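You operate a simulated robot arm through the tools that you are given. There is no shell and no other tool.

You run a simulated two-armed robot. Do the job below in one go: nothing can be reset, and whatever is moved stays where it is left.

JOB
Dose the tube on the grey stand with 2 blue and 3 yellow strokes, then rack it.
Fine: park both spouts; the tube goes into the free hole. Set down upright: rinse tube.

It is judged by the outcome, as a careful person would: the job done as asked, and still so three seconds after it is handed in. It fails if anything else is knocked over, pushed out of place, dropped, spilled or broken.

ROBOT AND FRAMES
Two 7-joint arms with fingered hands on one trunk that stands fixed in place. Base frame: the origin is at the foot of the trunk, x ahead of it, y to its left, z up. Readings come in mm, rad, newtons and seconds.
The left shoulder is at [38, 125, 1202], the right one opposite. With the tool pointing down near the work surface each hand reaches from about 420 to 840 mm from the base axis, measured 20 degrees to its own side. Payload 4 kg a hand.
The tool frame of a hand sits at the grasp point between the pads (the TCP): z along the fingers, y along the line on which they close. The tips reach 29 mm beyond it. The gripper opens to 100 mm; its body begins 34 mm behind the TCP. The gripper is a hand of 5 fingers: y runs from the thumb to the fingers, the wrist lies at [-15, -105, -177] in the tool frame, and closing takes about 1.5 s.
Orientation is that of the tool frame in the base frame, as [roll, pitch, yaw] about the fixed x, y, z axes, in that order (R = Rz(yaw) Ry(pitch) Rx(roll)). With the fingers straight down and the wrist toward the robot, the tool's x, y and z point along [0, 1, 0], [1, 0, 0] and [0, 0, -1] of the base frame.

CONTROLS
- The arms move only by the tool nudge_tool. It takes "left_plan", "right_plan" or both (then of equal length, played together; a hand with none holds still); each is one flat list of numbers, 7 for each row, row after row: the turn, a rotation vector about the tool's x, y, z in units of 60 degrees (1.0 is 60 degrees), then the shift along the tool's x, y, z in units of 250 mm (1.0 is 250 mm), then the gripper command, from -1 (fully open) to 1 (shut), values between in proportion. In form: [wx, wy, wz, tx, ty, tz, fingers, wx, wy, wz, tx, ty, tz, fingers, ...]. A call has 1 to 20 rows; each row is the pose to reach, as a shift and turn from the pose commanded when the call began, along the tool's axes at that moment. A call with a number of a shift or a turn outside -1 to 1 is refused whole. Each row takes 0.2 s and may step no farther than 50 mm and 0.15 rad from the row before; otherwise, or with a gripper value out of range, the whole call is refused. A pose out of reach is approached as far as the arm can. The call stops where the force on the tool passes 40 N (or 10 N more than at its start, if that is more) or the arm is blocked; 0.2 s more then pass. Each finger travels about 45 mm/s and halts on what it meets, pressing with about 26 N; the grip force reading is that of the motor and also rises with nothing between the fingers. The clock runs only during rows and for 0.2 s after the last one: add rows that repeat a pose to give the fingers time. It gives the time, the measured TCP pose, the force on the tool (base axes), the opening and the grip force at its end, in the units of the frame above (readings bear some noise), with the torque about the TCP (base axes, N m) and any sound that the robot's microphone picked up.
- Cameras (640 x 400 px; columns grow to the right, rows downward): "scene" is now at [120.3, 55.8, 1355.8]; the picture's right is [0.61, -0.79, -0.00], its down [-0.26, -0.20, -0.95] and it looks along [0.75, 0.58, -0.32] (base axes); focal length 214 px, centre (320, 200). "left" rides on the left gripper at [-66, -86, -121] in its tool frame; the picture's right is [-0.76, -0.31, 0.58], its down [0.59, -0.70, 0.40] and it looks along [0.28, 0.64, 0.71] (tool axes); focal length 247 px, centre (320, 200). "right" rides on the right gripper at [66, -86, -121] in its tool frame; the picture's right is [-0.76, 0.31, -0.58], its down [-0.59, -0.70, 0.40] and it looks along [-0.28, 0.64, 0.71] (tool axes); focal length 247 px, centre (320, 200). There is no depth. A picture from a camera that has moved, and an enlarged one, comes with that camera's place and axes in the base frame and with its lens.
- grab_frame(camera): a new picture of that camera. The clock stands still meanwhile.
- move_column(by): moves the trunk up (or, below 0, down) by that many mm; the arms and the scene camera ride with it, the base frame stays. It gives what a move gives, with no picture.
- grasp_type(shape, hand): the hand has 5 fingers and takes this shape, open, in about a second: jaw (thumb against the fingers, like two jaws); tri (thumb and two fingers); tip (a fingertip pinch); poke (one finger out to press); point (the index stretched); flat (the hand flat); cup (the hand cupped); fist (a fist). The gripper value then closes the fingers along that shape, each until it touches; the sizes above hold for jaw. It gives what a move gives, with no picture.
- pan_tilt(pan, tilt): turns the head with the scene camera to pan (to the left, within 1.396 rad either way) and tilt (down, from -0.506 to 1.204), counted from straight ahead of the robot (the tilt from the chest, where the trunk bows). It gives what a move gives.
- enlarge(camera, box): a new picture of the part [left, top, right, bottom] of that camera's present view, enlarged. The clock stands still meanwhile.
- sign_off(): hands the job in; it is judged then, once.

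Nothing tells you positions but the pictures and the camera data. Unless the task says otherwise, let go and move clear before handing in.

The tools are called after ">>>" as name(argument=value, ...) on one line, values as JSON. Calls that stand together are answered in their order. nudge_tool: Moves the arms, as the interface text tells. Its arguments: {"type":"object","properties":{"left_plan":{"type":"array","items":{"type":"number"}},"right_plan":{"type":"array","items":{"type":"number"}}},"required":[]} The other tools are called the same way: move_column (by) moves the trunk up or down; grasp_type (shape, hand) gives the hand a shape; pan_tilt (pan, tilt) turns the head that bears the scene camera; grab_frame (camera) takes a picture; enlarge (camera, box) takes an enlarged picture of a part of a camera's view; sign_off () hands the job in.

At the start:

```text
time_s: 0.0
left_ee_pos: [412.9, 495.2, 1262.4]
left_tcp_rot: [3.14, 0.001, 1.571]
left_force: [0.5, 0.5, 0.0]
left_wrist_torque: [-0.01, -0.02, 0.03]
left_grip_width: 99.9
left_gripper_force: 0.1
left_shape: jaw
right_ee_pos: [448.7, 47.2, 1329.5]
right_tcp_rot: [-3.141, 0.0, 1.57]
right_force: [0.5, -0.8, 0.2]
right_wrist_torque: [0.0, 0.01, -0.02]
right_grip_width: 99.8
right_gripper_force: 0.1
right_shape: jaw
trunk travel left (down, up): [-400.0, 347.0]
head pan, tilt (commanded): [0.654, 0.33]
```

scene: 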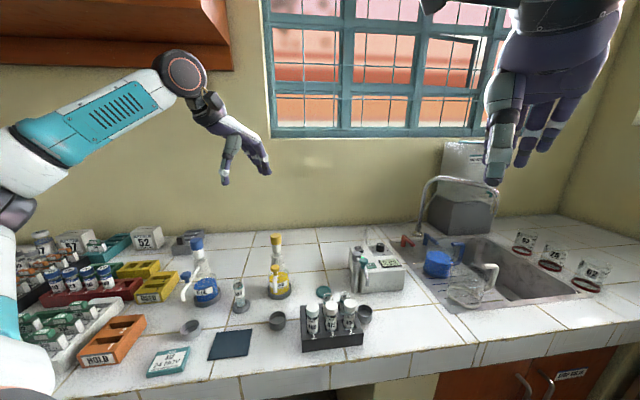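
right: 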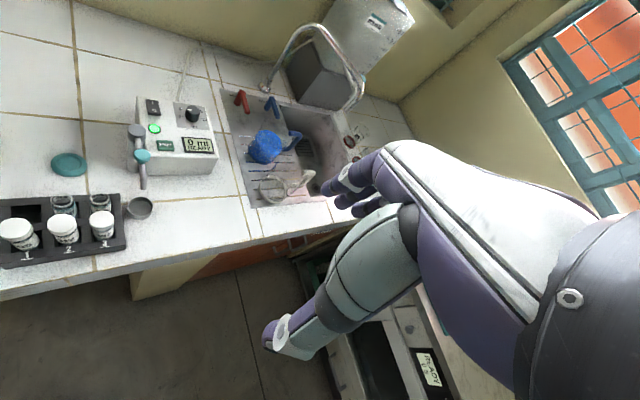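
left: 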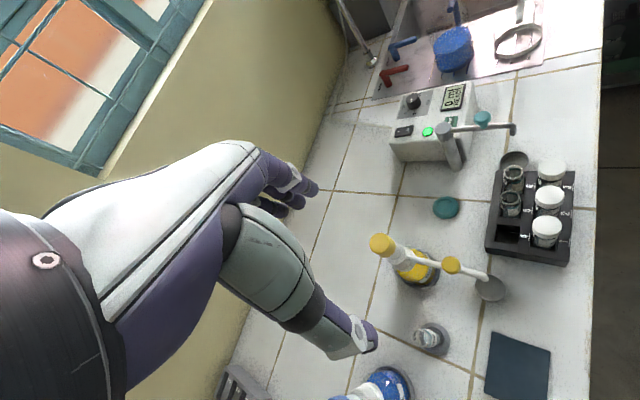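

I see a counter with a blue and a yellow dispenser bottle, a tube on a small grey stand between them, and a black rack with capped tubes. I'll look closer before moving anything.

>>> enlarge(camera="scene", box=[160, 220, 420, 382])

>>> enlarge(camera="left", box=[320, 120, 600, 400])

>>> enlarge(camera="scene", box=[0, 220, 240, 390])

>>> enlarge(camera="right", box=[0, 80, 240, 280])

```text
2.46 times, centred on (290, 301) of scene
camera zoom: at [120.3, 55.8, 1355.8], right [0.61, -0.79, 0.0], down [-0.26, -0.2, -0.95], along [0.75, 0.58, -0.32], focal length 528 px, centre (394, -49)
```

zoom: 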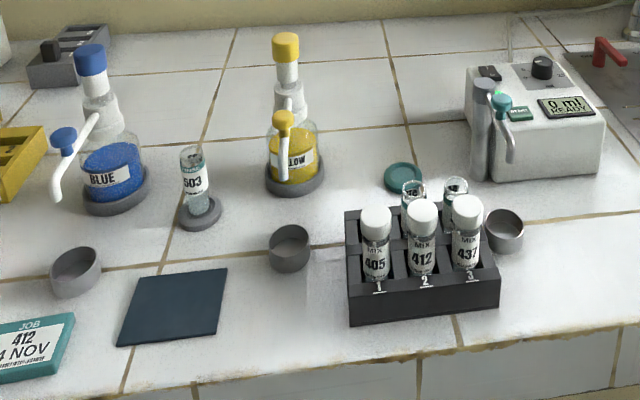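

```text
1.43 times, centred on (460, 260) of left
camera zoom: at [327.3, 428.5, 1384.1], right [-0.31, -0.76, -0.58], down [-0.7, 0.59, -0.4], along [0.64, 0.28, -0.71], focal length 353 px, centre (120, 114)
```

zoom: 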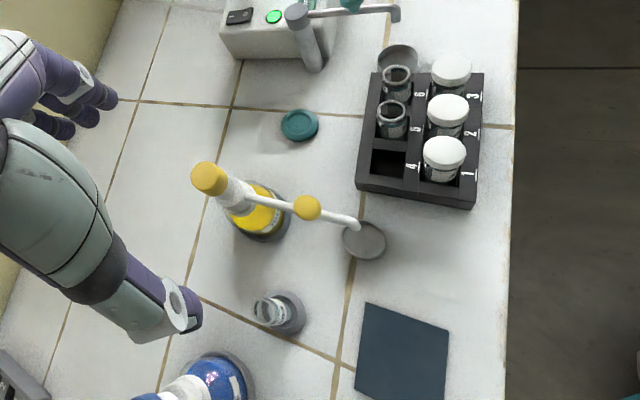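

```text
2.35 times, centred on (120, 305) of scene
camera zoom: at [120.3, 55.8, 1355.8], right [0.61, -0.79, 0.0], down [-0.26, -0.2, -0.95], along [0.75, 0.58, -0.32], focal length 505 px, centre (791, -47)
```

zoom: 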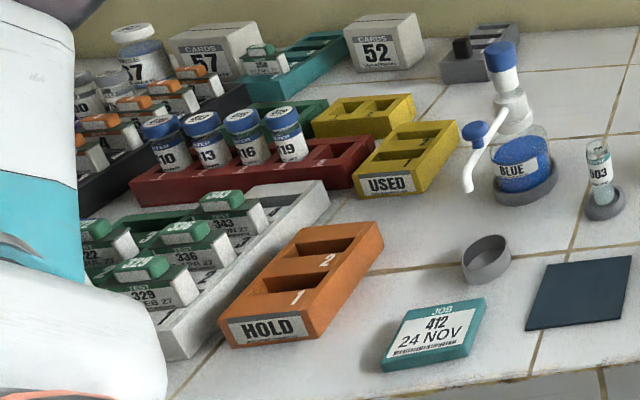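

```text
2.00 times, centred on (120, 180) of right
camera zoom: at [362.5, 114.2, 1449.7], right [0.31, -0.76, 0.58], down [-0.7, -0.59, -0.4], along [0.64, -0.28, -0.71], focal length 494 px, centre (720, 240)
```

zoom: 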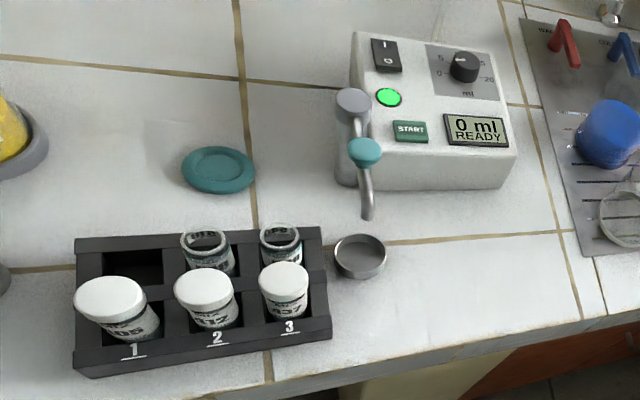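

The open tube "503" stands on a grey foot between the blue and yellow pump bottles, and rack hole 4 looks free. I need the labels and geometry, so I'll zoom further on each item.

>>> enlarge(camera="scene", box=[170, 225, 300, 310])

>>> enlarge(camera="scene", box=[290, 270, 390, 355])

>>> enlarge(camera="scene", box=[225, 270, 260, 320])

>>> enlarge(camera="left", box=[480, 140, 590, 270])

>>> enlarge(camera="right", box=[0, 170, 160, 270])

```text
4.71 times, centred on (235, 268) of scene
camera zoom: at [120.3, 55.8, 1355.8], right [0.61, -0.79, 0.0], down [-0.26, -0.2, -0.95], along [0.75, 0.58, -0.32], focal length 1009 px, centre (720, -118)
```

zoom: 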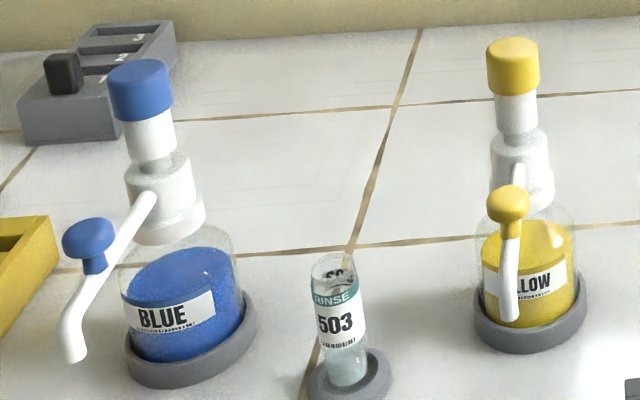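

```text
4.71 times, centred on (340, 312) of scene
camera zoom: at [120.3, 55.8, 1355.8], right [0.61, -0.79, 0.0], down [-0.26, -0.2, -0.95], along [0.75, 0.58, -0.32], focal length 1009 px, centre (226, -329)
```

zoom: 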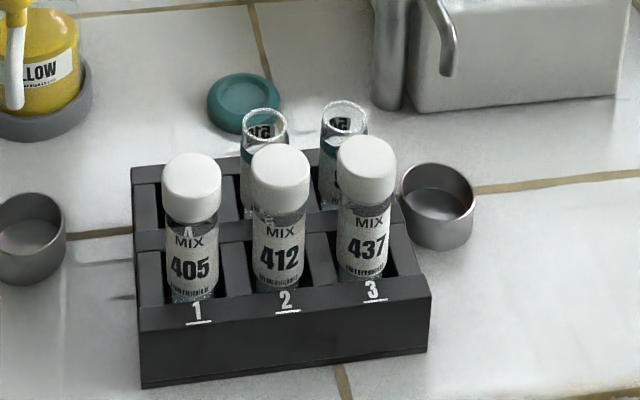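

```text
8.00 times, centred on (242, 295) of scene
camera zoom: at [120.3, 55.8, 1355.8], right [0.61, -0.79, 0.0], down [-0.26, -0.2, -0.95], along [0.75, 0.58, -0.32], focal length 1716 px, centre (940, -560)
```

zoom: 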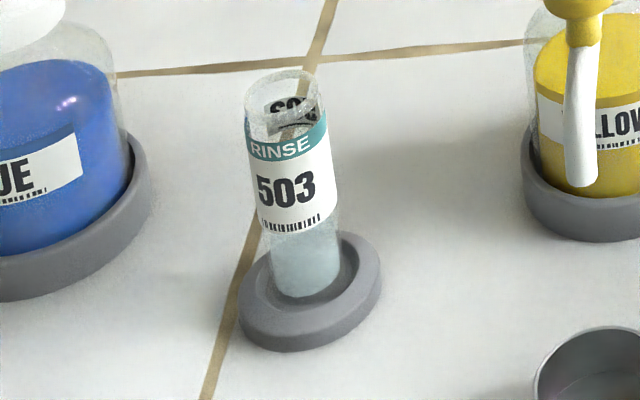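

```text
3.08 times, centred on (535, 205) of left
camera zoom: at [327.3, 428.5, 1384.1], right [-0.31, -0.76, -0.58], down [-0.7, 0.59, -0.4], along [0.64, 0.28, -0.71], focal length 760 px, centre (-342, 185)
```

zoom: 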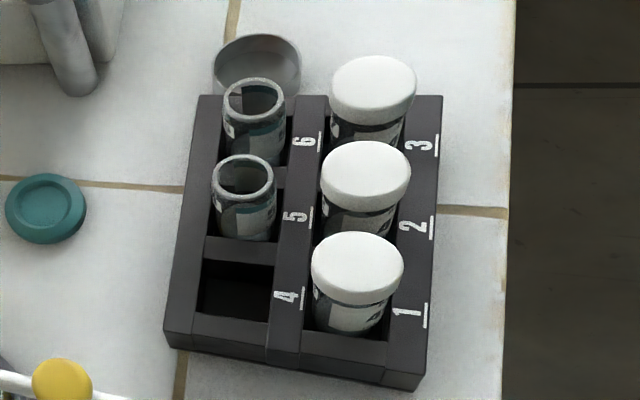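

```text
4.00 times, centred on (80, 220) of right
camera zoom: at [362.5, 114.2, 1449.7], right [0.31, -0.76, 0.58], down [-0.7, -0.59, -0.4], along [0.64, -0.28, -0.71], focal length 988 px, centre (1280, 120)
```

zoom: 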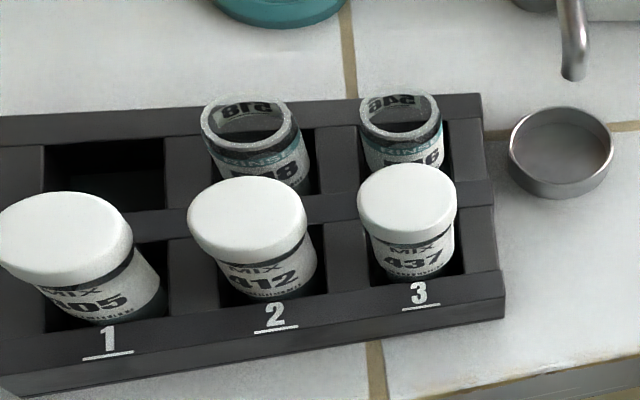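

Estimates so far: tube 503 (a RINSE tube) is at about (372, 540) with its top near z 945. The blue pump axis is near (330, 655) and the yellow near (488, 503). Both spouts are parked over their own drip cups, about 65° away from the tube. I'll turn the head toward the work and set the left hand to the poke shape to see how it looks.

>>> pan_tilt(pan=0.95, tilt=0.7)

>>> grasp_type(shape="poke", hand="left")

>>> grab_frame(camera="scene")

>>> grab_frame(camera="left")

```text
time_s: 0.8
left_ee_pos: [413.0, 494.8, 1262.5]
left_tcp_rot: [-3.14, -0.001, 1.57]
left_force: [0.4, -0.3, 0.7]
left_wrist_torque: [0.0, -0.03, 0.01]
left_grip_width: 99.8
left_gripper_force: 0.1
left_shape: jaw
right_ee_pos: [448.6, 48.1, 1328.5]
right_tcp_rot: [3.14, 0.0, 1.572]
right_force: [-0.6, -0.8, 0.7]
right_wrist_torque: [0.01, 0.01, -0.02]
right_grip_width: 100.0
right_gripper_force: 0.0
right_shape: jaw
trunk travel left (down, up): [-400.0, 347.0]
head pan, tilt (commanded): [0.949, 0.7]
```

```text
time_s: 1.8
left_ee_pos: [414.3, 494.2, 1262.9]
left_tcp_rot: [3.141, 0.0, 1.571]
left_force: [0.3, 0.3, 0.4]
left_wrist_torque: [0.0, -0.01, 0.02]
left_grip_width: 0.0
left_gripper_force: 0.0
left_shape: poke
right_ee_pos: [448.7, 47.4, 1328.6]
right_tcp_rot: [3.141, -0.001, 1.569]
right_force: [-0.7, -0.5, 0.1]
right_wrist_torque: [-0.02, 0.02, 0.0]
right_grip_width: 99.9
right_gripper_force: 0.1
right_shape: jaw
trunk travel left (down, up): [-400.0, 347.0]
head pan, tilt (commanded): [0.949, 0.7]
```

```text
taken
camera scene: at [95.7, 68.2, 1322.5], right [0.81, -0.58, 0.0], down [-0.38, -0.52, -0.76], along [0.45, 0.62, -0.64], focal length 214 px, centre (320, 200)
```

scene: 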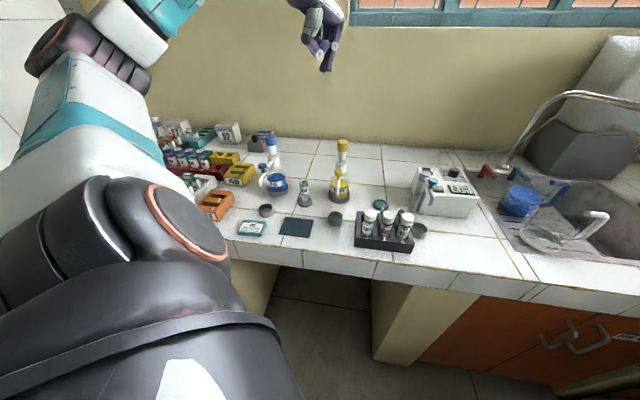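

```text
taken
camera left: at [327.3, 428.5, 1384.1], right [-0.31, -0.76, -0.58], down [-0.7, 0.59, -0.4], along [0.64, 0.28, -0.71], focal length 247 px, centre (320, 200)
```

left: 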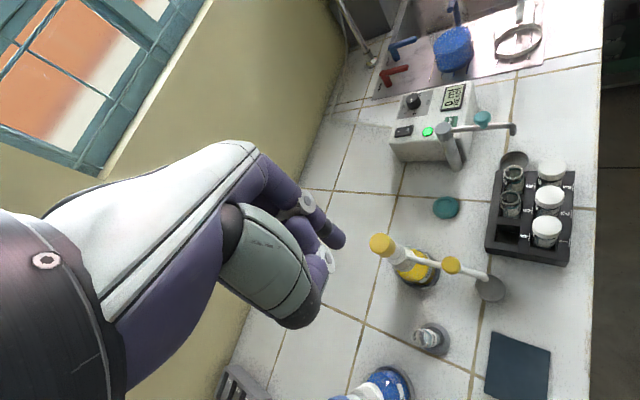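

The poke shape extends one finger near the TCP. I'll swing the left hand round to look over the bottles from the robot's side, staying well above everything.

>>> nudge_tool(left_plan=[0, 0, -0.125, -0.0575, -0.0565, 0.056, -1, 0, 0, -0.25, -0.115, -0.113, 0.112, -1, 0, 0, -0.375, -0.1725, -0.1695, 0.168, -1, 0, 0, -0.5, -0.23, -0.226, 0.224, -1, 0, 0, -0.625, -0.2875, -0.2825, 0.28, -1, 0, 0, -0.75, -0.345, -0.339, 0.336, -1, 0, 0, -0.875, -0.4025, -0.3955, 0.392, -1, 0, 0, -1.0, -0.46, -0.452, 0.448, -1, 0, 0, -1.0, -0.46, -0.452, 0.448, -1])

>>> grab_frame(camera="left")

>>> enlarge(camera="scene", box=[220, 120, 430, 251])

```text
time_s: 3.8
left_ee_pos: [295.4, 422.5, 1148.6]
left_tcp_rot: [-3.137, 0.029, 2.589]
left_force: [0.5, -0.2, 0.1]
left_wrist_torque: [0.05, 0.06, 0.05]
left_grip_width: 0.0
left_gripper_force: 0.0
left_shape: poke
left hand out of reach, approached as far as the arm can: row 7, 8, 9
right_ee_pos: [452.4, 45.4, 1326.8]
right_tcp_rot: [-3.136, 0.0, 1.568]
right_force: [0.7, -0.6, -0.2]
right_wrist_torque: [0.0, 0.05, -0.04]
right_grip_width: 100.1
right_gripper_force: 0.1
right_shape: jaw
trunk travel left (down, up): [-400.0, 347.0]
head pan, tilt (commanded): [0.949, 0.7]
```

```text
taken
camera left: at [303.1, 317.1, 1271.2], right [0.5, -0.67, -0.55], down [-0.86, -0.3, -0.41], along [0.11, 0.68, -0.72], focal length 247 px, centre (320, 200)
```

left: 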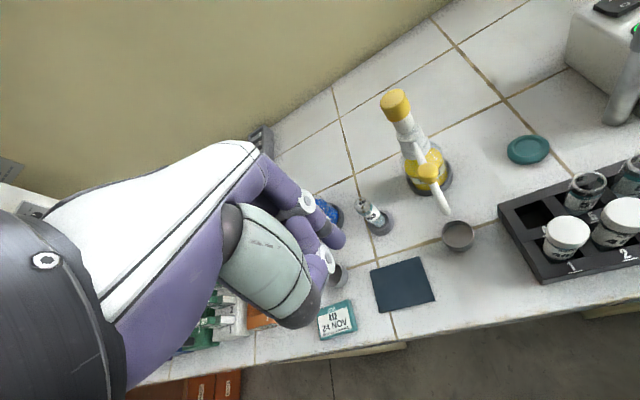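

```text
3.05 times, centred on (325, 186) of scene
camera zoom: at [100.6, 67.0, 1322.1], right [0.81, -0.58, 0.0], down [-0.38, -0.52, -0.76], along [0.44, 0.62, -0.65], focal length 654 px, centre (305, 244)
```

zoom: 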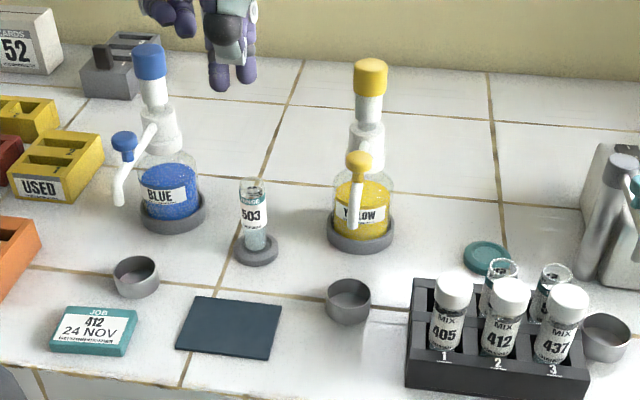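

The arm can't come closer at that yaw, but this view is useful. I'll enlarge the hand-camera view to measure positions more carefully.

>>> enlarge(camera="left", box=[330, 80, 490, 260])

>>> enlarge(camera="scene", box=[245, 125, 365, 225])

>>> enlarge(camera="left", box=[460, 140, 640, 290])

```text
2.22 times, centred on (410, 170) of left
camera zoom: at [303.1, 317.1, 1271.2], right [0.5, -0.67, -0.55], down [-0.86, -0.3, -0.41], along [0.11, 0.68, -0.72], focal length 549 px, centre (120, 267)
```

zoom: 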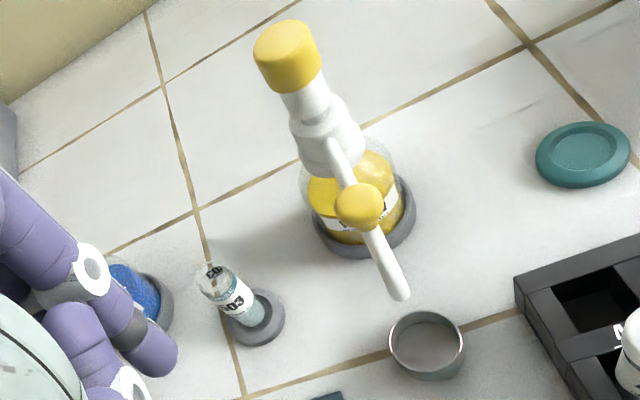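

```text
4.00 times, centred on (305, 175) of scene
camera zoom: at [100.6, 67.0, 1322.1], right [0.81, -0.58, 0.0], down [-0.38, -0.52, -0.76], along [0.44, 0.62, -0.65], focal length 858 px, centre (380, 300)
```

zoom: 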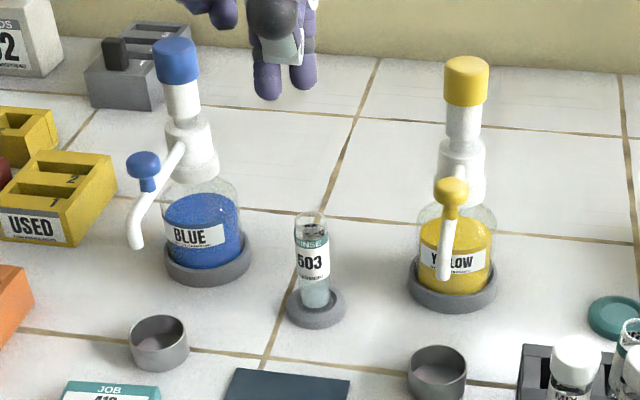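

```text
2.67 times, centred on (550, 215) of left
camera zoom: at [303.1, 317.1, 1271.2], right [0.5, -0.67, -0.55], down [-0.86, -0.3, -0.41], along [0.11, 0.68, -0.72], focal length 659 px, centre (-293, 160)
```

zoom: 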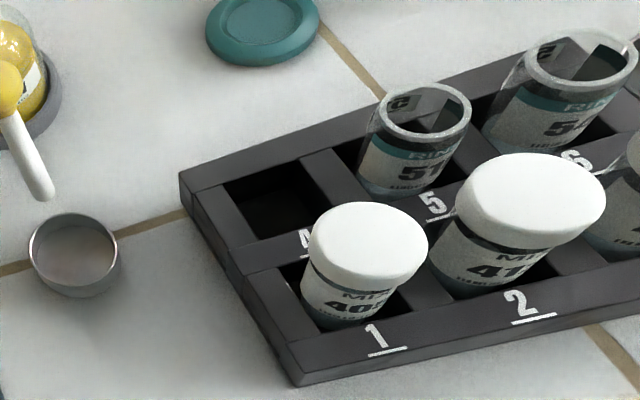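

Refined estimates: tube axis (372, 540), top about 943. The yellow axis is (487, 502) and the blue (329, 655), with caps about 1052 high. The yellow knob is near (428, 442, 999) and the blue knob near (271, 597, 999). Before going near anything, I'll look at the poke hand from outside to learn where its fingertip sits.

>>> pan_tilt(pan=1.0, tilt=0.45)

>>> grab_frame(camera="scene")

>>> enlarge(camera="left", box=[200, 120, 400, 345])

```text
time_s: 4.5
left_ee_pos: [290.3, 423.7, 1148.1]
left_tcp_rot: [-3.137, 0.032, 2.594]
left_force: [-0.1, 0.4, -0.1]
left_wrist_torque: [0.0, 0.04, 0.0]
left_grip_width: 0.3
left_gripper_force: 0.1
left_shape: poke
right_ee_pos: [449.2, 48.0, 1328.4]
right_tcp_rot: [3.141, 0.0, 1.572]
right_force: [0.3, 0.1, 0.1]
right_wrist_torque: [0.01, -0.02, 0.02]
right_grip_width: 100.0
right_gripper_force: 0.1
right_shape: jaw
trunk travel left (down, up): [-400.0, 347.0]
head pan, tilt (commanded): [1.0, 0.45]
```

```text
taken
camera scene: at [95.5, 76.6, 1344.6], right [0.84, -0.54, 0.0], down [-0.24, -0.37, -0.9], along [0.49, 0.76, -0.44], focal length 214 px, centre (320, 200)
```

scene: 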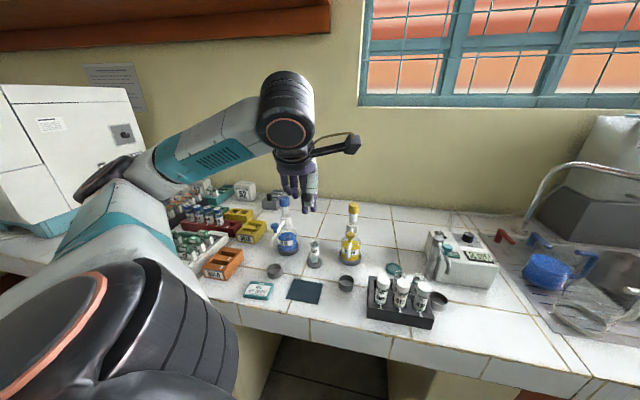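

```text
1.78 times, centred on (300, 232) of left
camera zoom: at [298.1, 319.4, 1272.2], right [0.5, -0.67, -0.55], down [-0.86, -0.3, -0.41], along [0.11, 0.68, -0.72], focal length 439 px, centre (356, 142)
```

zoom: 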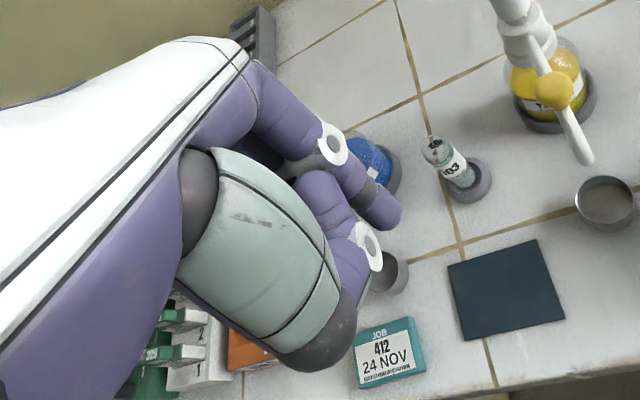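

>>> enlarge(camera="scene", box=[250, 120, 380, 220])

>>> enlarge(camera="scene", box=[240, 190, 400, 310])

>>> enlarge(camera="right", box=[0, 80, 320, 280])

```text
4.00 times, centred on (315, 170) of scene
camera zoom: at [95.5, 76.6, 1344.6], right [0.84, -0.54, 0.0], down [-0.24, -0.37, -0.9], along [0.49, 0.76, -0.44], focal length 858 px, centre (340, 320)
```

zoom: 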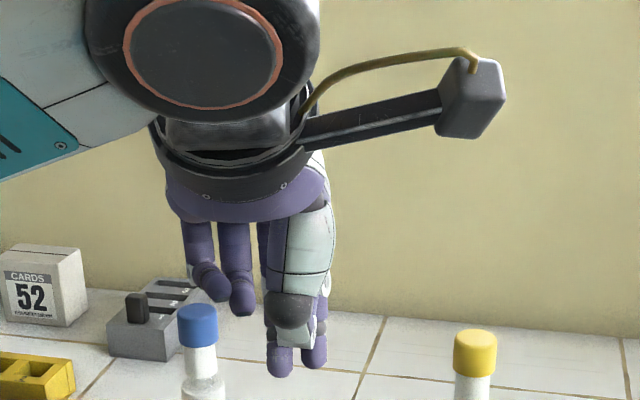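

```text
3.33 times, centred on (320, 250) of scene
camera zoom: at [95.5, 76.6, 1344.6], right [0.84, -0.54, 0.0], down [-0.24, -0.37, -0.9], along [0.49, 0.76, -0.44], focal length 715 px, centre (320, 33)
```

zoom: 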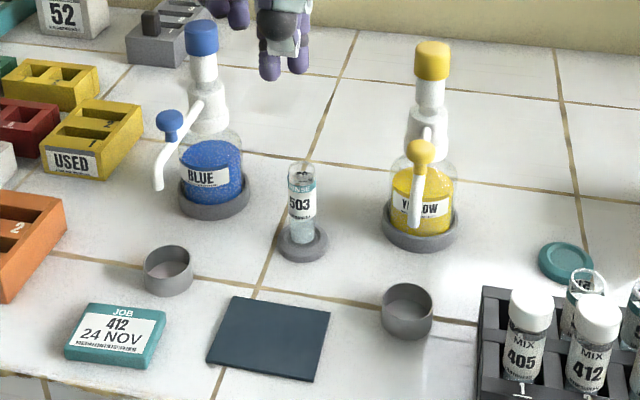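

```text
2.00 times, centred on (160, 180) of right
camera zoom: at [361.9, 114.7, 1449.8], right [0.31, -0.76, 0.58], down [-0.7, -0.59, -0.4], along [0.64, -0.28, -0.71], focal length 494 px, centre (640, 240)
```

zoom: 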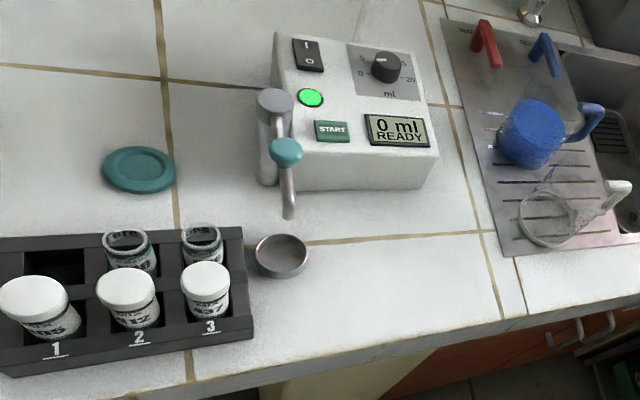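

Two fingertips reach down in the open poke shape. I'll close the shape in free air to see if that leaves a single finger out.

>>> nudge_tool(left_plan=[0, 0, 0, 0, 0, 0, 1, 0, 0, 0, 0, 0, 0, 1, 0, 0, 0, 0, 0, 0, 1, 0, 0, 0, 0, 0, 0, 1, 0, 0, 0, 0, 0, 0, 1, 0, 0, 0, 0, 0, 0, 1, 0, 0, 0, 0, 0, 0, 1, 0, 0, 0, 0, 0, 0, 1])

>>> enlarge(camera="scene", box=[250, 120, 380, 220])

>>> enlarge(camera="left", box=[200, 120, 400, 345])

```text
time_s: 6.3
left_ee_pos: [291.2, 424.0, 1149.6]
left_tcp_rot: [-3.136, 0.032, 2.592]
left_force: [-0.3, -0.5, -1.2]
left_wrist_torque: [0.0, -0.04, 0.0]
left_grip_width: 0.1
left_gripper_force: 0.0
left_shape: poke
right_ee_pos: [448.3, 47.2, 1329.5]
right_tcp_rot: [-3.141, 0.0, 1.569]
right_force: [0.4, -1.0, 1.2]
right_wrist_torque: [0.02, 0.01, 0.03]
right_grip_width: 99.9
right_gripper_force: 0.1
right_shape: jaw
trunk travel left (down, up): [-400.0, 347.0]
head pan, tilt (commanded): [1.0, 0.45]
```

```text
4.00 times, centred on (315, 170) of scene
camera zoom: at [95.7, 76.4, 1344.7], right [0.84, -0.54, 0.0], down [-0.24, -0.37, -0.9], along [0.49, 0.76, -0.44], focal length 858 px, centre (340, 320)
```

zoom: 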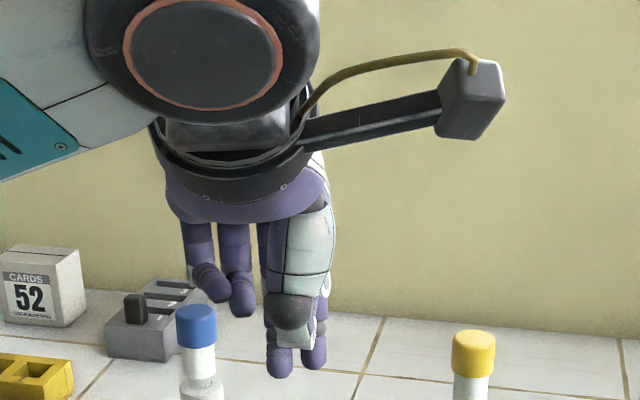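

```text
1.78 times, centred on (300, 232) of left
camera zoom: at [298.7, 319.0, 1272.2], right [0.5, -0.67, -0.55], down [-0.86, -0.3, -0.41], along [0.11, 0.68, -0.72], focal length 439 px, centre (356, 142)
```

zoom: 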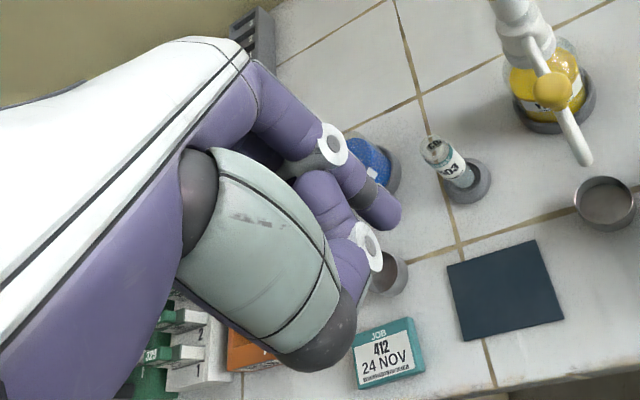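

Closing changes nothing, so poke leaves the index and a bent middle finger down near the TCP. I'll look at the "point" shape too, since a single long finger might suit swinging the spouts better.

>>> grasp_type(shape="point", hand="left")

>>> enlarge(camera="scene", box=[250, 120, 380, 220])

>>> enlarge(camera="left", box=[200, 120, 400, 345])

```text
time_s: 7.2
left_ee_pos: [292.2, 423.9, 1148.8]
left_tcp_rot: [-3.137, 0.031, 2.594]
left_force: [-0.3, -0.5, 0.3]
left_wrist_torque: [-0.02, -0.04, 0.0]
left_grip_width: 0.0
left_gripper_force: 0.1
left_shape: point
right_ee_pos: [448.0, 47.2, 1329.0]
right_tcp_rot: [3.141, 0.0, 1.571]
right_force: [-0.1, -0.2, -0.1]
right_wrist_torque: [0.0, -0.05, 0.0]
right_grip_width: 99.8
right_gripper_force: 0.0
right_shape: jaw
trunk travel left (down, up): [-400.0, 347.0]
head pan, tilt (commanded): [1.0, 0.45]
```

```text
4.00 times, centred on (315, 170) of scene
camera zoom: at [95.9, 76.4, 1344.7], right [0.84, -0.54, 0.0], down [-0.24, -0.37, -0.9], along [0.49, 0.76, -0.44], focal length 858 px, centre (340, 320)
```

zoom: 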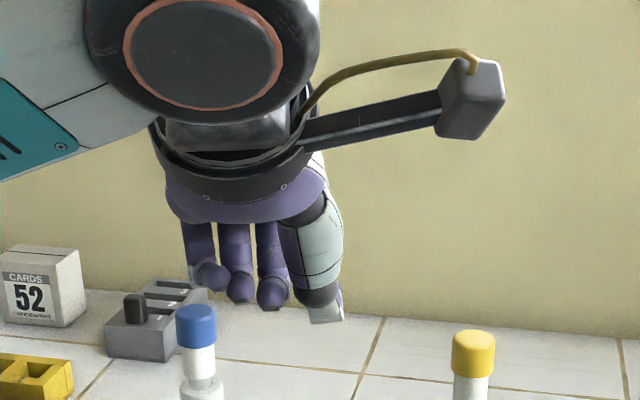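

```text
1.78 times, centred on (300, 232) of left
camera zoom: at [298.9, 319.0, 1272.2], right [0.5, -0.67, -0.55], down [-0.86, -0.3, -0.41], along [0.11, 0.68, -0.72], focal length 439 px, centre (356, 142)
```

zoom: 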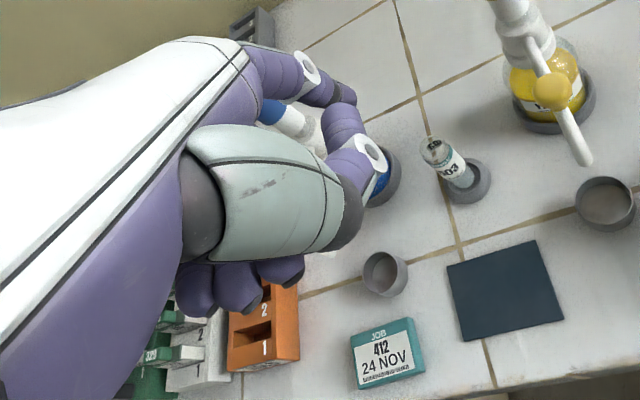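

Point sends the index outward rather than down. I'll check the "tip" pinch closed in free air: a narrow closed beak at the TCP could both press and push.

>>> grasp_type(shape="tip", hand="left")

>>> enlarge(camera="scene", box=[250, 120, 380, 220])

>>> enlarge(camera="left", box=[200, 120, 400, 345])

>>> nudge_tool(left_plan=[0, 0, 0, 0, 0, 0, 1, 0, 0, 0, 0, 0, 0, 1, 0, 0, 0, 0, 0, 0, 1, 0, 0, 0, 0, 0, 0, 1, 0, 0, 0, 0, 0, 0, 1, 0, 0, 0, 0, 0, 0, 1, 0, 0, 0, 0, 0, 0, 1, 0, 0, 0, 0, 0, 0, 1])

>>> enlarge(camera="scene", box=[250, 120, 380, 220])

>>> enlarge(camera="left", box=[200, 120, 400, 345])

```text
time_s: 8.1
left_ee_pos: [290.9, 424.4, 1149.3]
left_tcp_rot: [-3.137, 0.03, 2.593]
left_force: [-0.7, -0.7, 0.1]
left_wrist_torque: [0.0, 0.0, 0.02]
left_grip_width: 99.6
left_gripper_force: 0.1
left_shape: tip
right_ee_pos: [447.9, 48.2, 1327.9]
right_tcp_rot: [3.141, 0.0, 1.57]
right_force: [-0.2, 0.0, -0.2]
right_wrist_torque: [-0.01, -0.01, 0.02]
right_grip_width: 99.7
right_gripper_force: 0.0
right_shape: jaw
trunk travel left (down, up): [-400.0, 347.0]
head pan, tilt (commanded): [1.0, 0.45]
```

```text
4.00 times, centred on (315, 170) of scene
camera zoom: at [96.0, 76.4, 1344.7], right [0.84, -0.54, 0.0], down [-0.24, -0.37, -0.9], along [0.49, 0.76, -0.44], focal length 858 px, centre (340, 320)
```

zoom: 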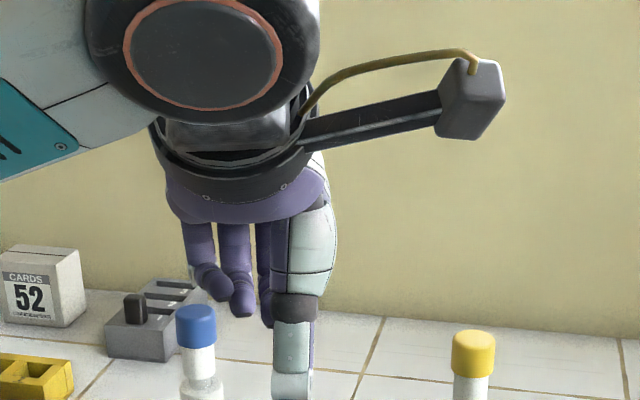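

```text
1.78 times, centred on (300, 232) of left
camera zoom: at [299.0, 319.0, 1272.2], right [0.5, -0.67, -0.55], down [-0.86, -0.3, -0.41], along [0.11, 0.68, -0.72], focal length 439 px, centre (356, 142)
```

zoom: 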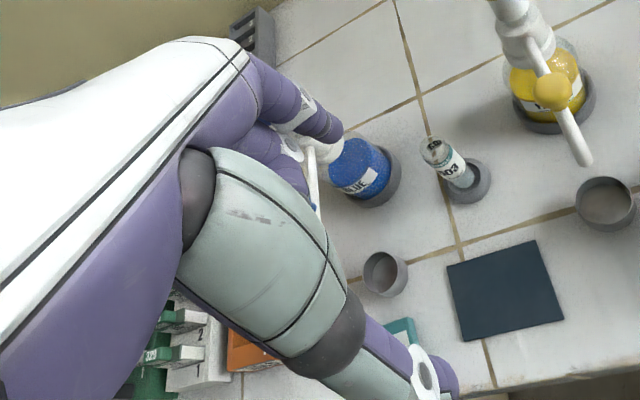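

```text
time_s: 9.9
left_ee_pos: [292.2, 425.2, 1149.6]
left_tcp_rot: [-3.137, 0.031, 2.592]
left_force: [0.1, -0.1, -0.3]
left_wrist_torque: [0.01, 0.0, 0.0]
left_grip_width: 0.1
left_gripper_force: 26.2
left_shape: tip
right_ee_pos: [448.4, 47.8, 1329.2]
right_tcp_rot: [3.141, 0.0, 1.571]
right_force: [0.1, 0.4, -0.4]
right_wrist_torque: [0.01, -0.02, -0.02]
right_grip_width: 99.9
right_gripper_force: 0.0
right_shape: jaw
trunk travel left (down, up): [-400.0, 347.0]
head pan, tilt (commanded): [1.0, 0.45]
```

```text
4.00 times, centred on (315, 170) of scene
camera zoom: at [95.9, 76.4, 1344.7], right [0.84, -0.54, 0.0], down [-0.24, -0.37, -0.9], along [0.49, 0.76, -0.44], focal length 858 px, centre (340, 320)
```

zoom: 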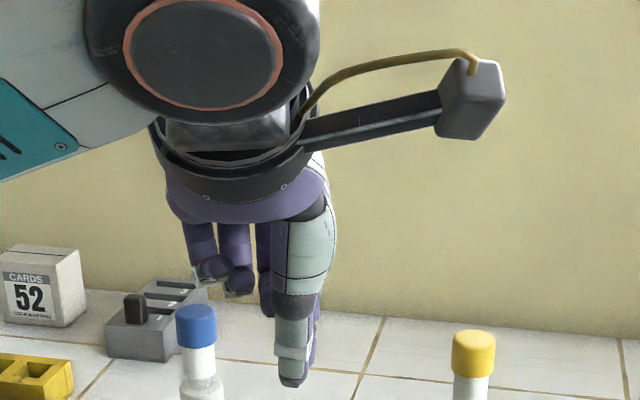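

```text
1.78 times, centred on (300, 232) of left
camera zoom: at [298.9, 319.1, 1272.2], right [0.5, -0.67, -0.55], down [-0.86, -0.3, -0.41], along [0.11, 0.68, -0.72], focal length 439 px, centre (356, 142)
```

zoom: 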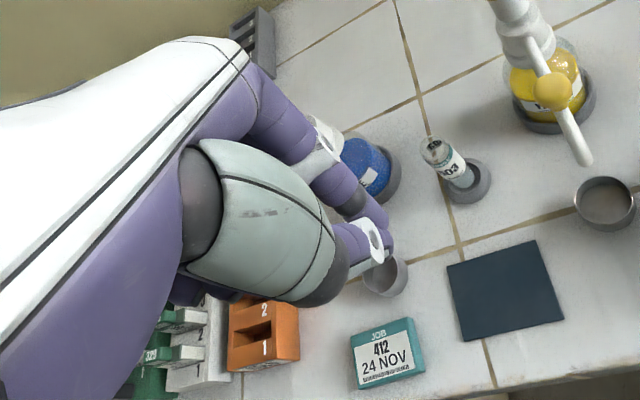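

The closed "tip" shape gives a narrow beak right on the TCP line, about 22 mm wide with its tip 29 mm below. It will do for both pressing the caps and pushing the knobs. I'll move it to a hover beside the blue knob, on the side away from the tube.

>>> nudge_tool(left_plan=[0, 0, 0, 0.0975, 0.0967, 0.026, 1, 0, 0, 0, 0.195, 0.1933, 0.052, 1, 0, 0, 0, 0.2925, 0.29, 0.078, 1, 0, 0, 0, 0.39, 0.3867, 0.104, 1, 0, 0, 0, 0.4875, 0.4833, 0.13, 1, 0, 0, 0, 0.585, 0.58, 0.156, 1, 0, 0, 0, 0.585, 0.58, 0.156, 1])

>>> grab_frame(camera="left")

>>> grab_frame(camera="scene")

```text
time_s: 11.5
left_ee_pos: [237.3, 623.1, 1110.4]
left_tcp_rot: [3.141, 0.001, 2.616]
left_force: [0.5, 0.9, 0.2]
left_wrist_torque: [0.0, -0.01, -0.04]
left_grip_width: 0.0
left_gripper_force: 26.4
left_shape: tip
right_ee_pos: [448.0, 46.8, 1328.8]
right_tcp_rot: [3.141, 0.0, 1.57]
right_force: [-0.2, -0.2, -0.4]
right_wrist_torque: [-0.01, -0.02, -0.01]
right_grip_width: 99.8
right_gripper_force: 0.1
right_shape: jaw
trunk travel left (down, up): [-400.0, 347.0]
head pan, tilt (commanded): [1.0, 0.45]
```

```text
taken
camera left: at [250.8, 515.2, 1230.6], right [0.5, -0.64, -0.58], down [-0.86, -0.31, -0.4], along [0.08, 0.7, -0.71], focal length 247 px, centre (320, 200)
```

left: 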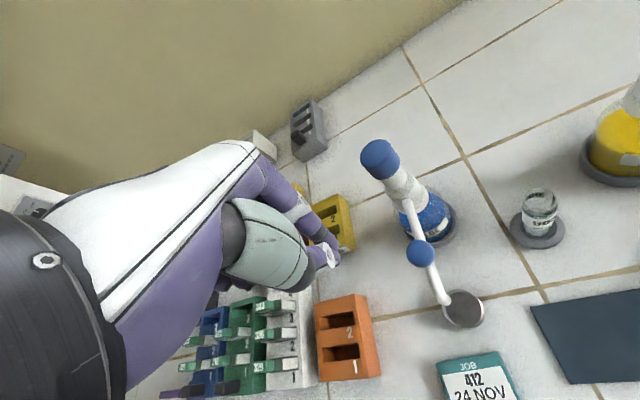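

```text
taken
camera scene: at [95.9, 76.1, 1344.7], right [0.84, -0.54, 0.0], down [-0.24, -0.37, -0.9], along [0.49, 0.76, -0.44], focal length 214 px, centre (320, 200)
```

scene: 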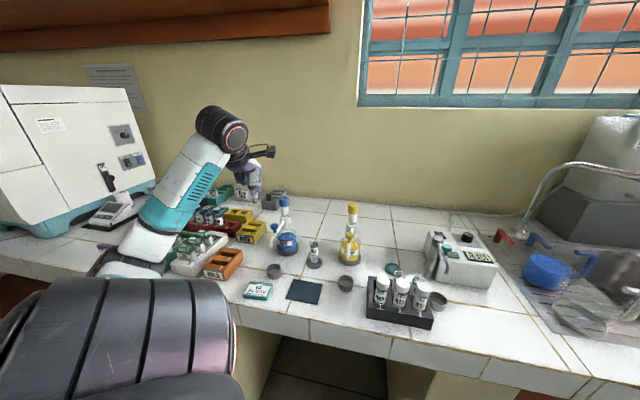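

Orientation is clean and the hand is near (237, 623, 1110). I'll enlarge the hand view to fix the blue knob, spout and cap against the beak.

>>> enlarge(camera="left", box=[300, 120, 588, 340])

>>> enlarge(camera="scene", box=[220, 150, 350, 290])

```text
1.82 times, centred on (444, 230) of left
camera zoom: at [250.8, 515.2, 1230.6], right [0.5, -0.64, -0.58], down [-0.86, -0.31, -0.4], along [0.08, 0.7, -0.71], focal length 449 px, centre (94, 146)
```

zoom: 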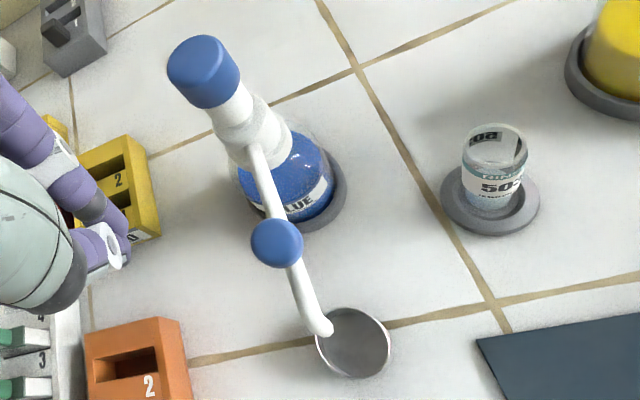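

```text
2.86 times, centred on (285, 220) of scene
camera zoom: at [95.9, 76.1, 1344.7], right [0.84, -0.54, 0.0], down [-0.24, -0.37, -0.9], along [0.49, 0.76, -0.44], focal length 613 px, centre (420, 143)
```

zoom: 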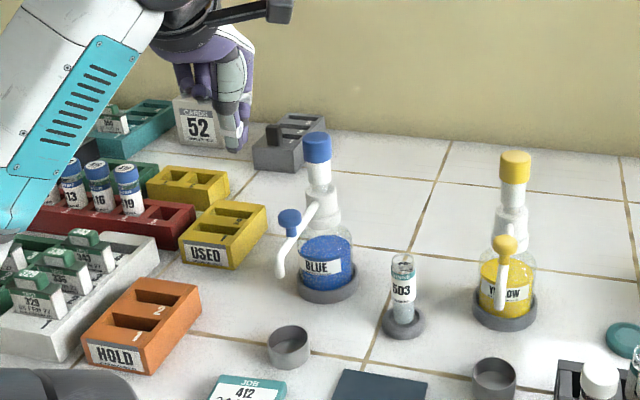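

Blue measured from two views: axis (333, 655), cap top 1053, knob (272, 600, 996), spout tip (248, 572). The tube is at (373, 542), exactly on the spout's 120 mm swing circle, about 65° round. I'll descend beside the knob, clear of it, and check.

>>> nudge_tool(left_plan=[0, 0, 0, 0, 0, 0.125, 1, 0, 0, 0, 0, 0, 0.25, 1, 0, 0, 0, 0, 0, 0.3736, 1, 0, 0, 0, 0, 0, 0.3736, 1])

>>> grab_frame(camera="left")

>>> enlarge(camera="scene", box=[240, 190, 340, 265])

```text
time_s: 12.5
left_ee_pos: [237.6, 621.1, 1016.0]
left_tcp_rot: [3.141, 0.001, 2.616]
left_force: [1.2, -0.7, -0.3]
left_wrist_torque: [0.0, -0.01, -0.01]
left_grip_width: 0.1
left_gripper_force: 25.5
left_shape: tip
right_ee_pos: [449.5, 47.8, 1329.3]
right_tcp_rot: [-3.14, 0.0, 1.57]
right_force: [0.6, 0.0, 0.5]
right_wrist_torque: [-0.02, 0.02, -0.02]
right_grip_width: 99.8
right_gripper_force: 0.0
right_shape: jaw
trunk travel left (down, up): [-400.0, 347.0]
head pan, tilt (commanded): [1.0, 0.45]
```

```text
taken
camera left: at [251.4, 515.0, 1137.8], right [0.5, -0.64, -0.58], down [-0.86, -0.31, -0.4], along [0.08, 0.7, -0.71], focal length 247 px, centre (320, 200)
```

left: 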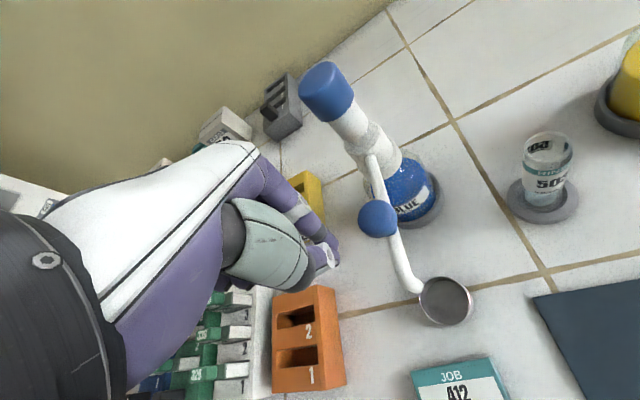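

```text
5.33 times, centred on (290, 228) of scene
camera zoom: at [95.9, 76.4, 1344.7], right [0.84, -0.54, 0.0], down [-0.24, -0.37, -0.9], along [0.49, 0.76, -0.44], focal length 1144 px, centre (480, 53)
```

zoom: 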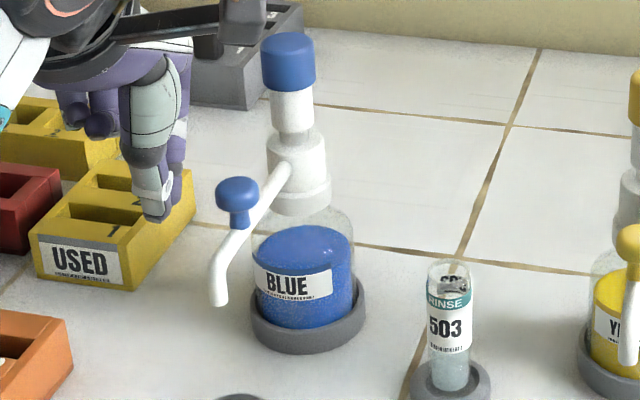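

The beak is level with the knob and about 15 mm to its left. I'll now push the knob gently along its arc, the first 20°, and check.

>>> nudge_tool(left_plan=[0, 0, 0, -0.0374, 0.0096, 0, 1, 0, 0, 0, -0.0748, 0.0192, 0, 1, 0, 0, 0, -0.1, 0.0037, 0, 1, 0, 0, 0, -0.1266, -0.0095, 0, 1, 0, 0, 0, -0.1543, -0.0207, 0, 1, 0, 0, 0, -0.1828, -0.0292, 0, 1, 0, 0, 0, -0.1828, -0.0292, 0, 1])

>>> grab_frame(camera="left")

>>> enlarge(camera="scene", box=[240, 190, 340, 265])

```text
time_s: 14.1
left_ee_pos: [274.7, 593.7, 1015.6]
left_tcp_rot: [-3.141, 0.001, 2.619]
left_force: [0.3, -0.2, 0.7]
left_wrist_torque: [0.0, 0.01, -0.03]
left_grip_width: 0.0
left_gripper_force: 26.1
left_shape: tip
right_ee_pos: [446.9, 47.8, 1328.9]
right_tcp_rot: [-3.141, 0.001, 1.569]
right_force: [1.1, 0.1, 0.6]
right_wrist_torque: [0.0, -0.01, 0.02]
right_grip_width: 99.9
right_gripper_force: 0.1
right_shape: jaw
trunk travel left (down, up): [-400.0, 347.0]
head pan, tilt (commanded): [1.0, 0.45]
```

```text
taken
camera left: at [287.4, 485.8, 1137.0], right [0.5, -0.64, -0.58], down [-0.86, -0.31, -0.4], along [0.08, 0.7, -0.71], focal length 247 px, centre (320, 200)
```

left: 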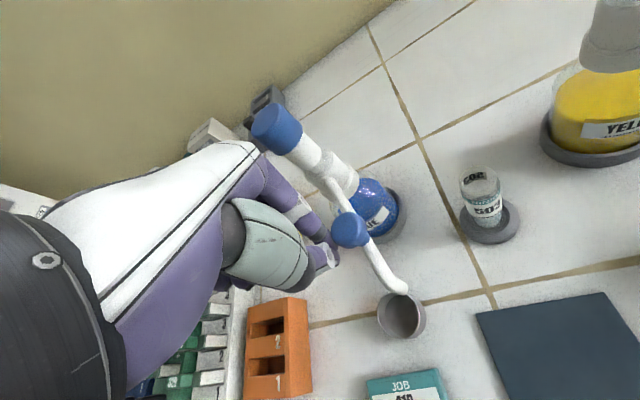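

```text
5.33 times, centred on (290, 228) of scene
camera zoom: at [95.8, 76.5, 1344.7], right [0.84, -0.54, 0.0], down [-0.24, -0.37, -0.9], along [0.49, 0.76, -0.44], focal length 1144 px, centre (480, 53)
```

zoom: 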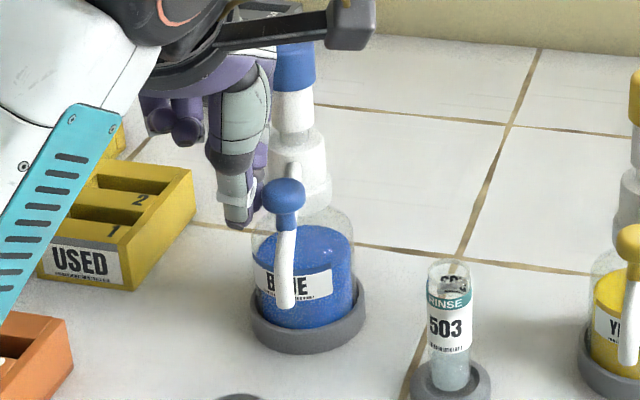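

The spout is turning freely with the knob and with almost no force. I'll continue round the arc, stopping about 12° short of the tube.

>>> nudge_tool(left_plan=[0, 0, 0, -0.0294, -0.0061, 0, 1, 0, 0, 0, -0.0592, -0.0096, 0, 1, 0, 0, 0, -0.0888, -0.0106, 0, 1, 0, 0, 0, -0.1185, -0.0091, 0, 1, 0, 0, 0, -0.1478, -0.0046, 0, 1, 0, 0, 0, -0.1771, 0.0021, 0, 1, 0, 0, 0, -0.2054, 0.0116, 0, 1, 0, 0, 0, -0.2054, 0.0116, 0, 1])

>>> grab_frame(camera="left")

>>> enlarge(camera="scene", box=[250, 190, 350, 265])

```text
time_s: 15.9
left_ee_pos: [320.1, 569.7, 1016.4]
left_tcp_rot: [-3.141, 0.0, 2.617]
left_force: [-0.5, -0.2, 0.1]
left_wrist_torque: [0.0, 0.0, -0.01]
left_grip_width: 0.0
left_gripper_force: 25.8
left_shape: tip
right_ee_pos: [448.5, 47.7, 1329.2]
right_tcp_rot: [-3.142, 0.001, 1.569]
right_force: [0.2, -0.4, 0.1]
right_wrist_torque: [0.01, 0.0, 0.0]
right_grip_width: 99.8
right_gripper_force: 0.1
right_shape: jaw
trunk travel left (down, up): [-400.0, 347.0]
head pan, tilt (commanded): [1.0, 0.45]
```

```text
taken
camera left: at [333.4, 462.6, 1136.8], right [0.5, -0.64, -0.58], down [-0.86, -0.31, -0.4], along [0.08, 0.7, -0.71], focal length 247 px, centre (320, 200)
```

left: 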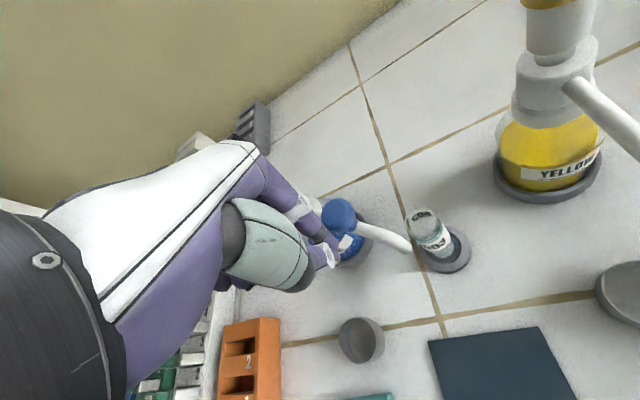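

```text
5.33 times, centred on (300, 228) of scene
camera zoom: at [95.8, 76.5, 1344.7], right [0.84, -0.54, 0.0], down [-0.24, -0.37, -0.9], along [0.49, 0.76, -0.44], focal length 1144 px, centre (427, 53)
```

zoom: 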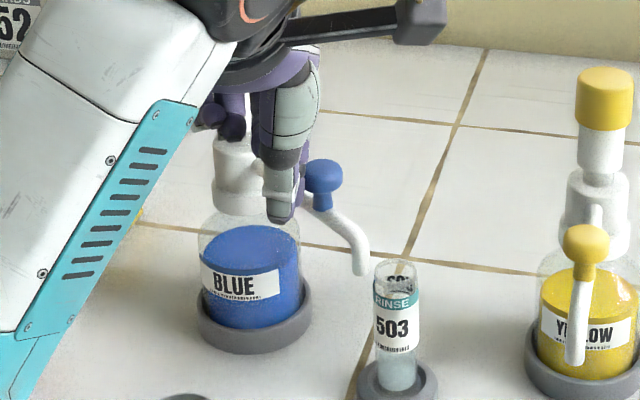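

>>> grab_frame(camera="scene")

>>> enlarge(camera="left", box=[300, 180, 500, 305])

```text
taken
camera scene: at [95.8, 76.5, 1344.7], right [0.84, -0.54, 0.0], down [-0.24, -0.37, -0.9], along [0.49, 0.76, -0.44], focal length 214 px, centre (320, 200)
```

scene: 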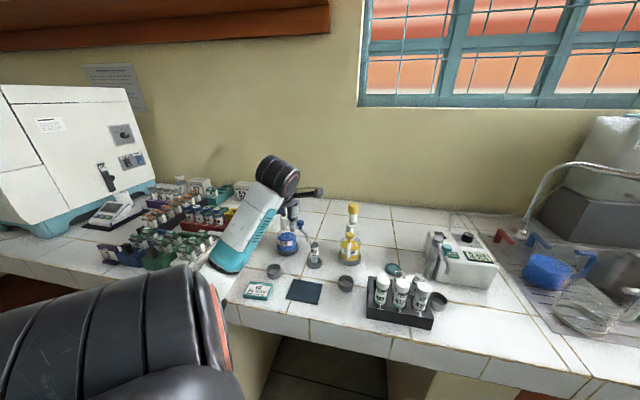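

```text
3.20 times, centred on (400, 242) of left
camera zoom: at [333.4, 462.6, 1136.8], right [0.5, -0.64, -0.58], down [-0.86, -0.31, -0.4], along [0.08, 0.7, -0.71], focal length 790 px, centre (64, 64)
```

zoom: 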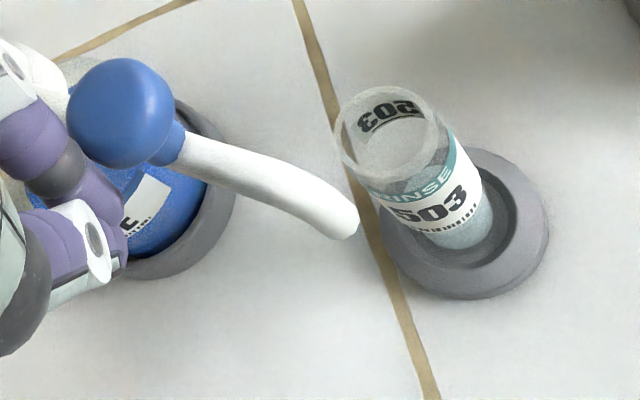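

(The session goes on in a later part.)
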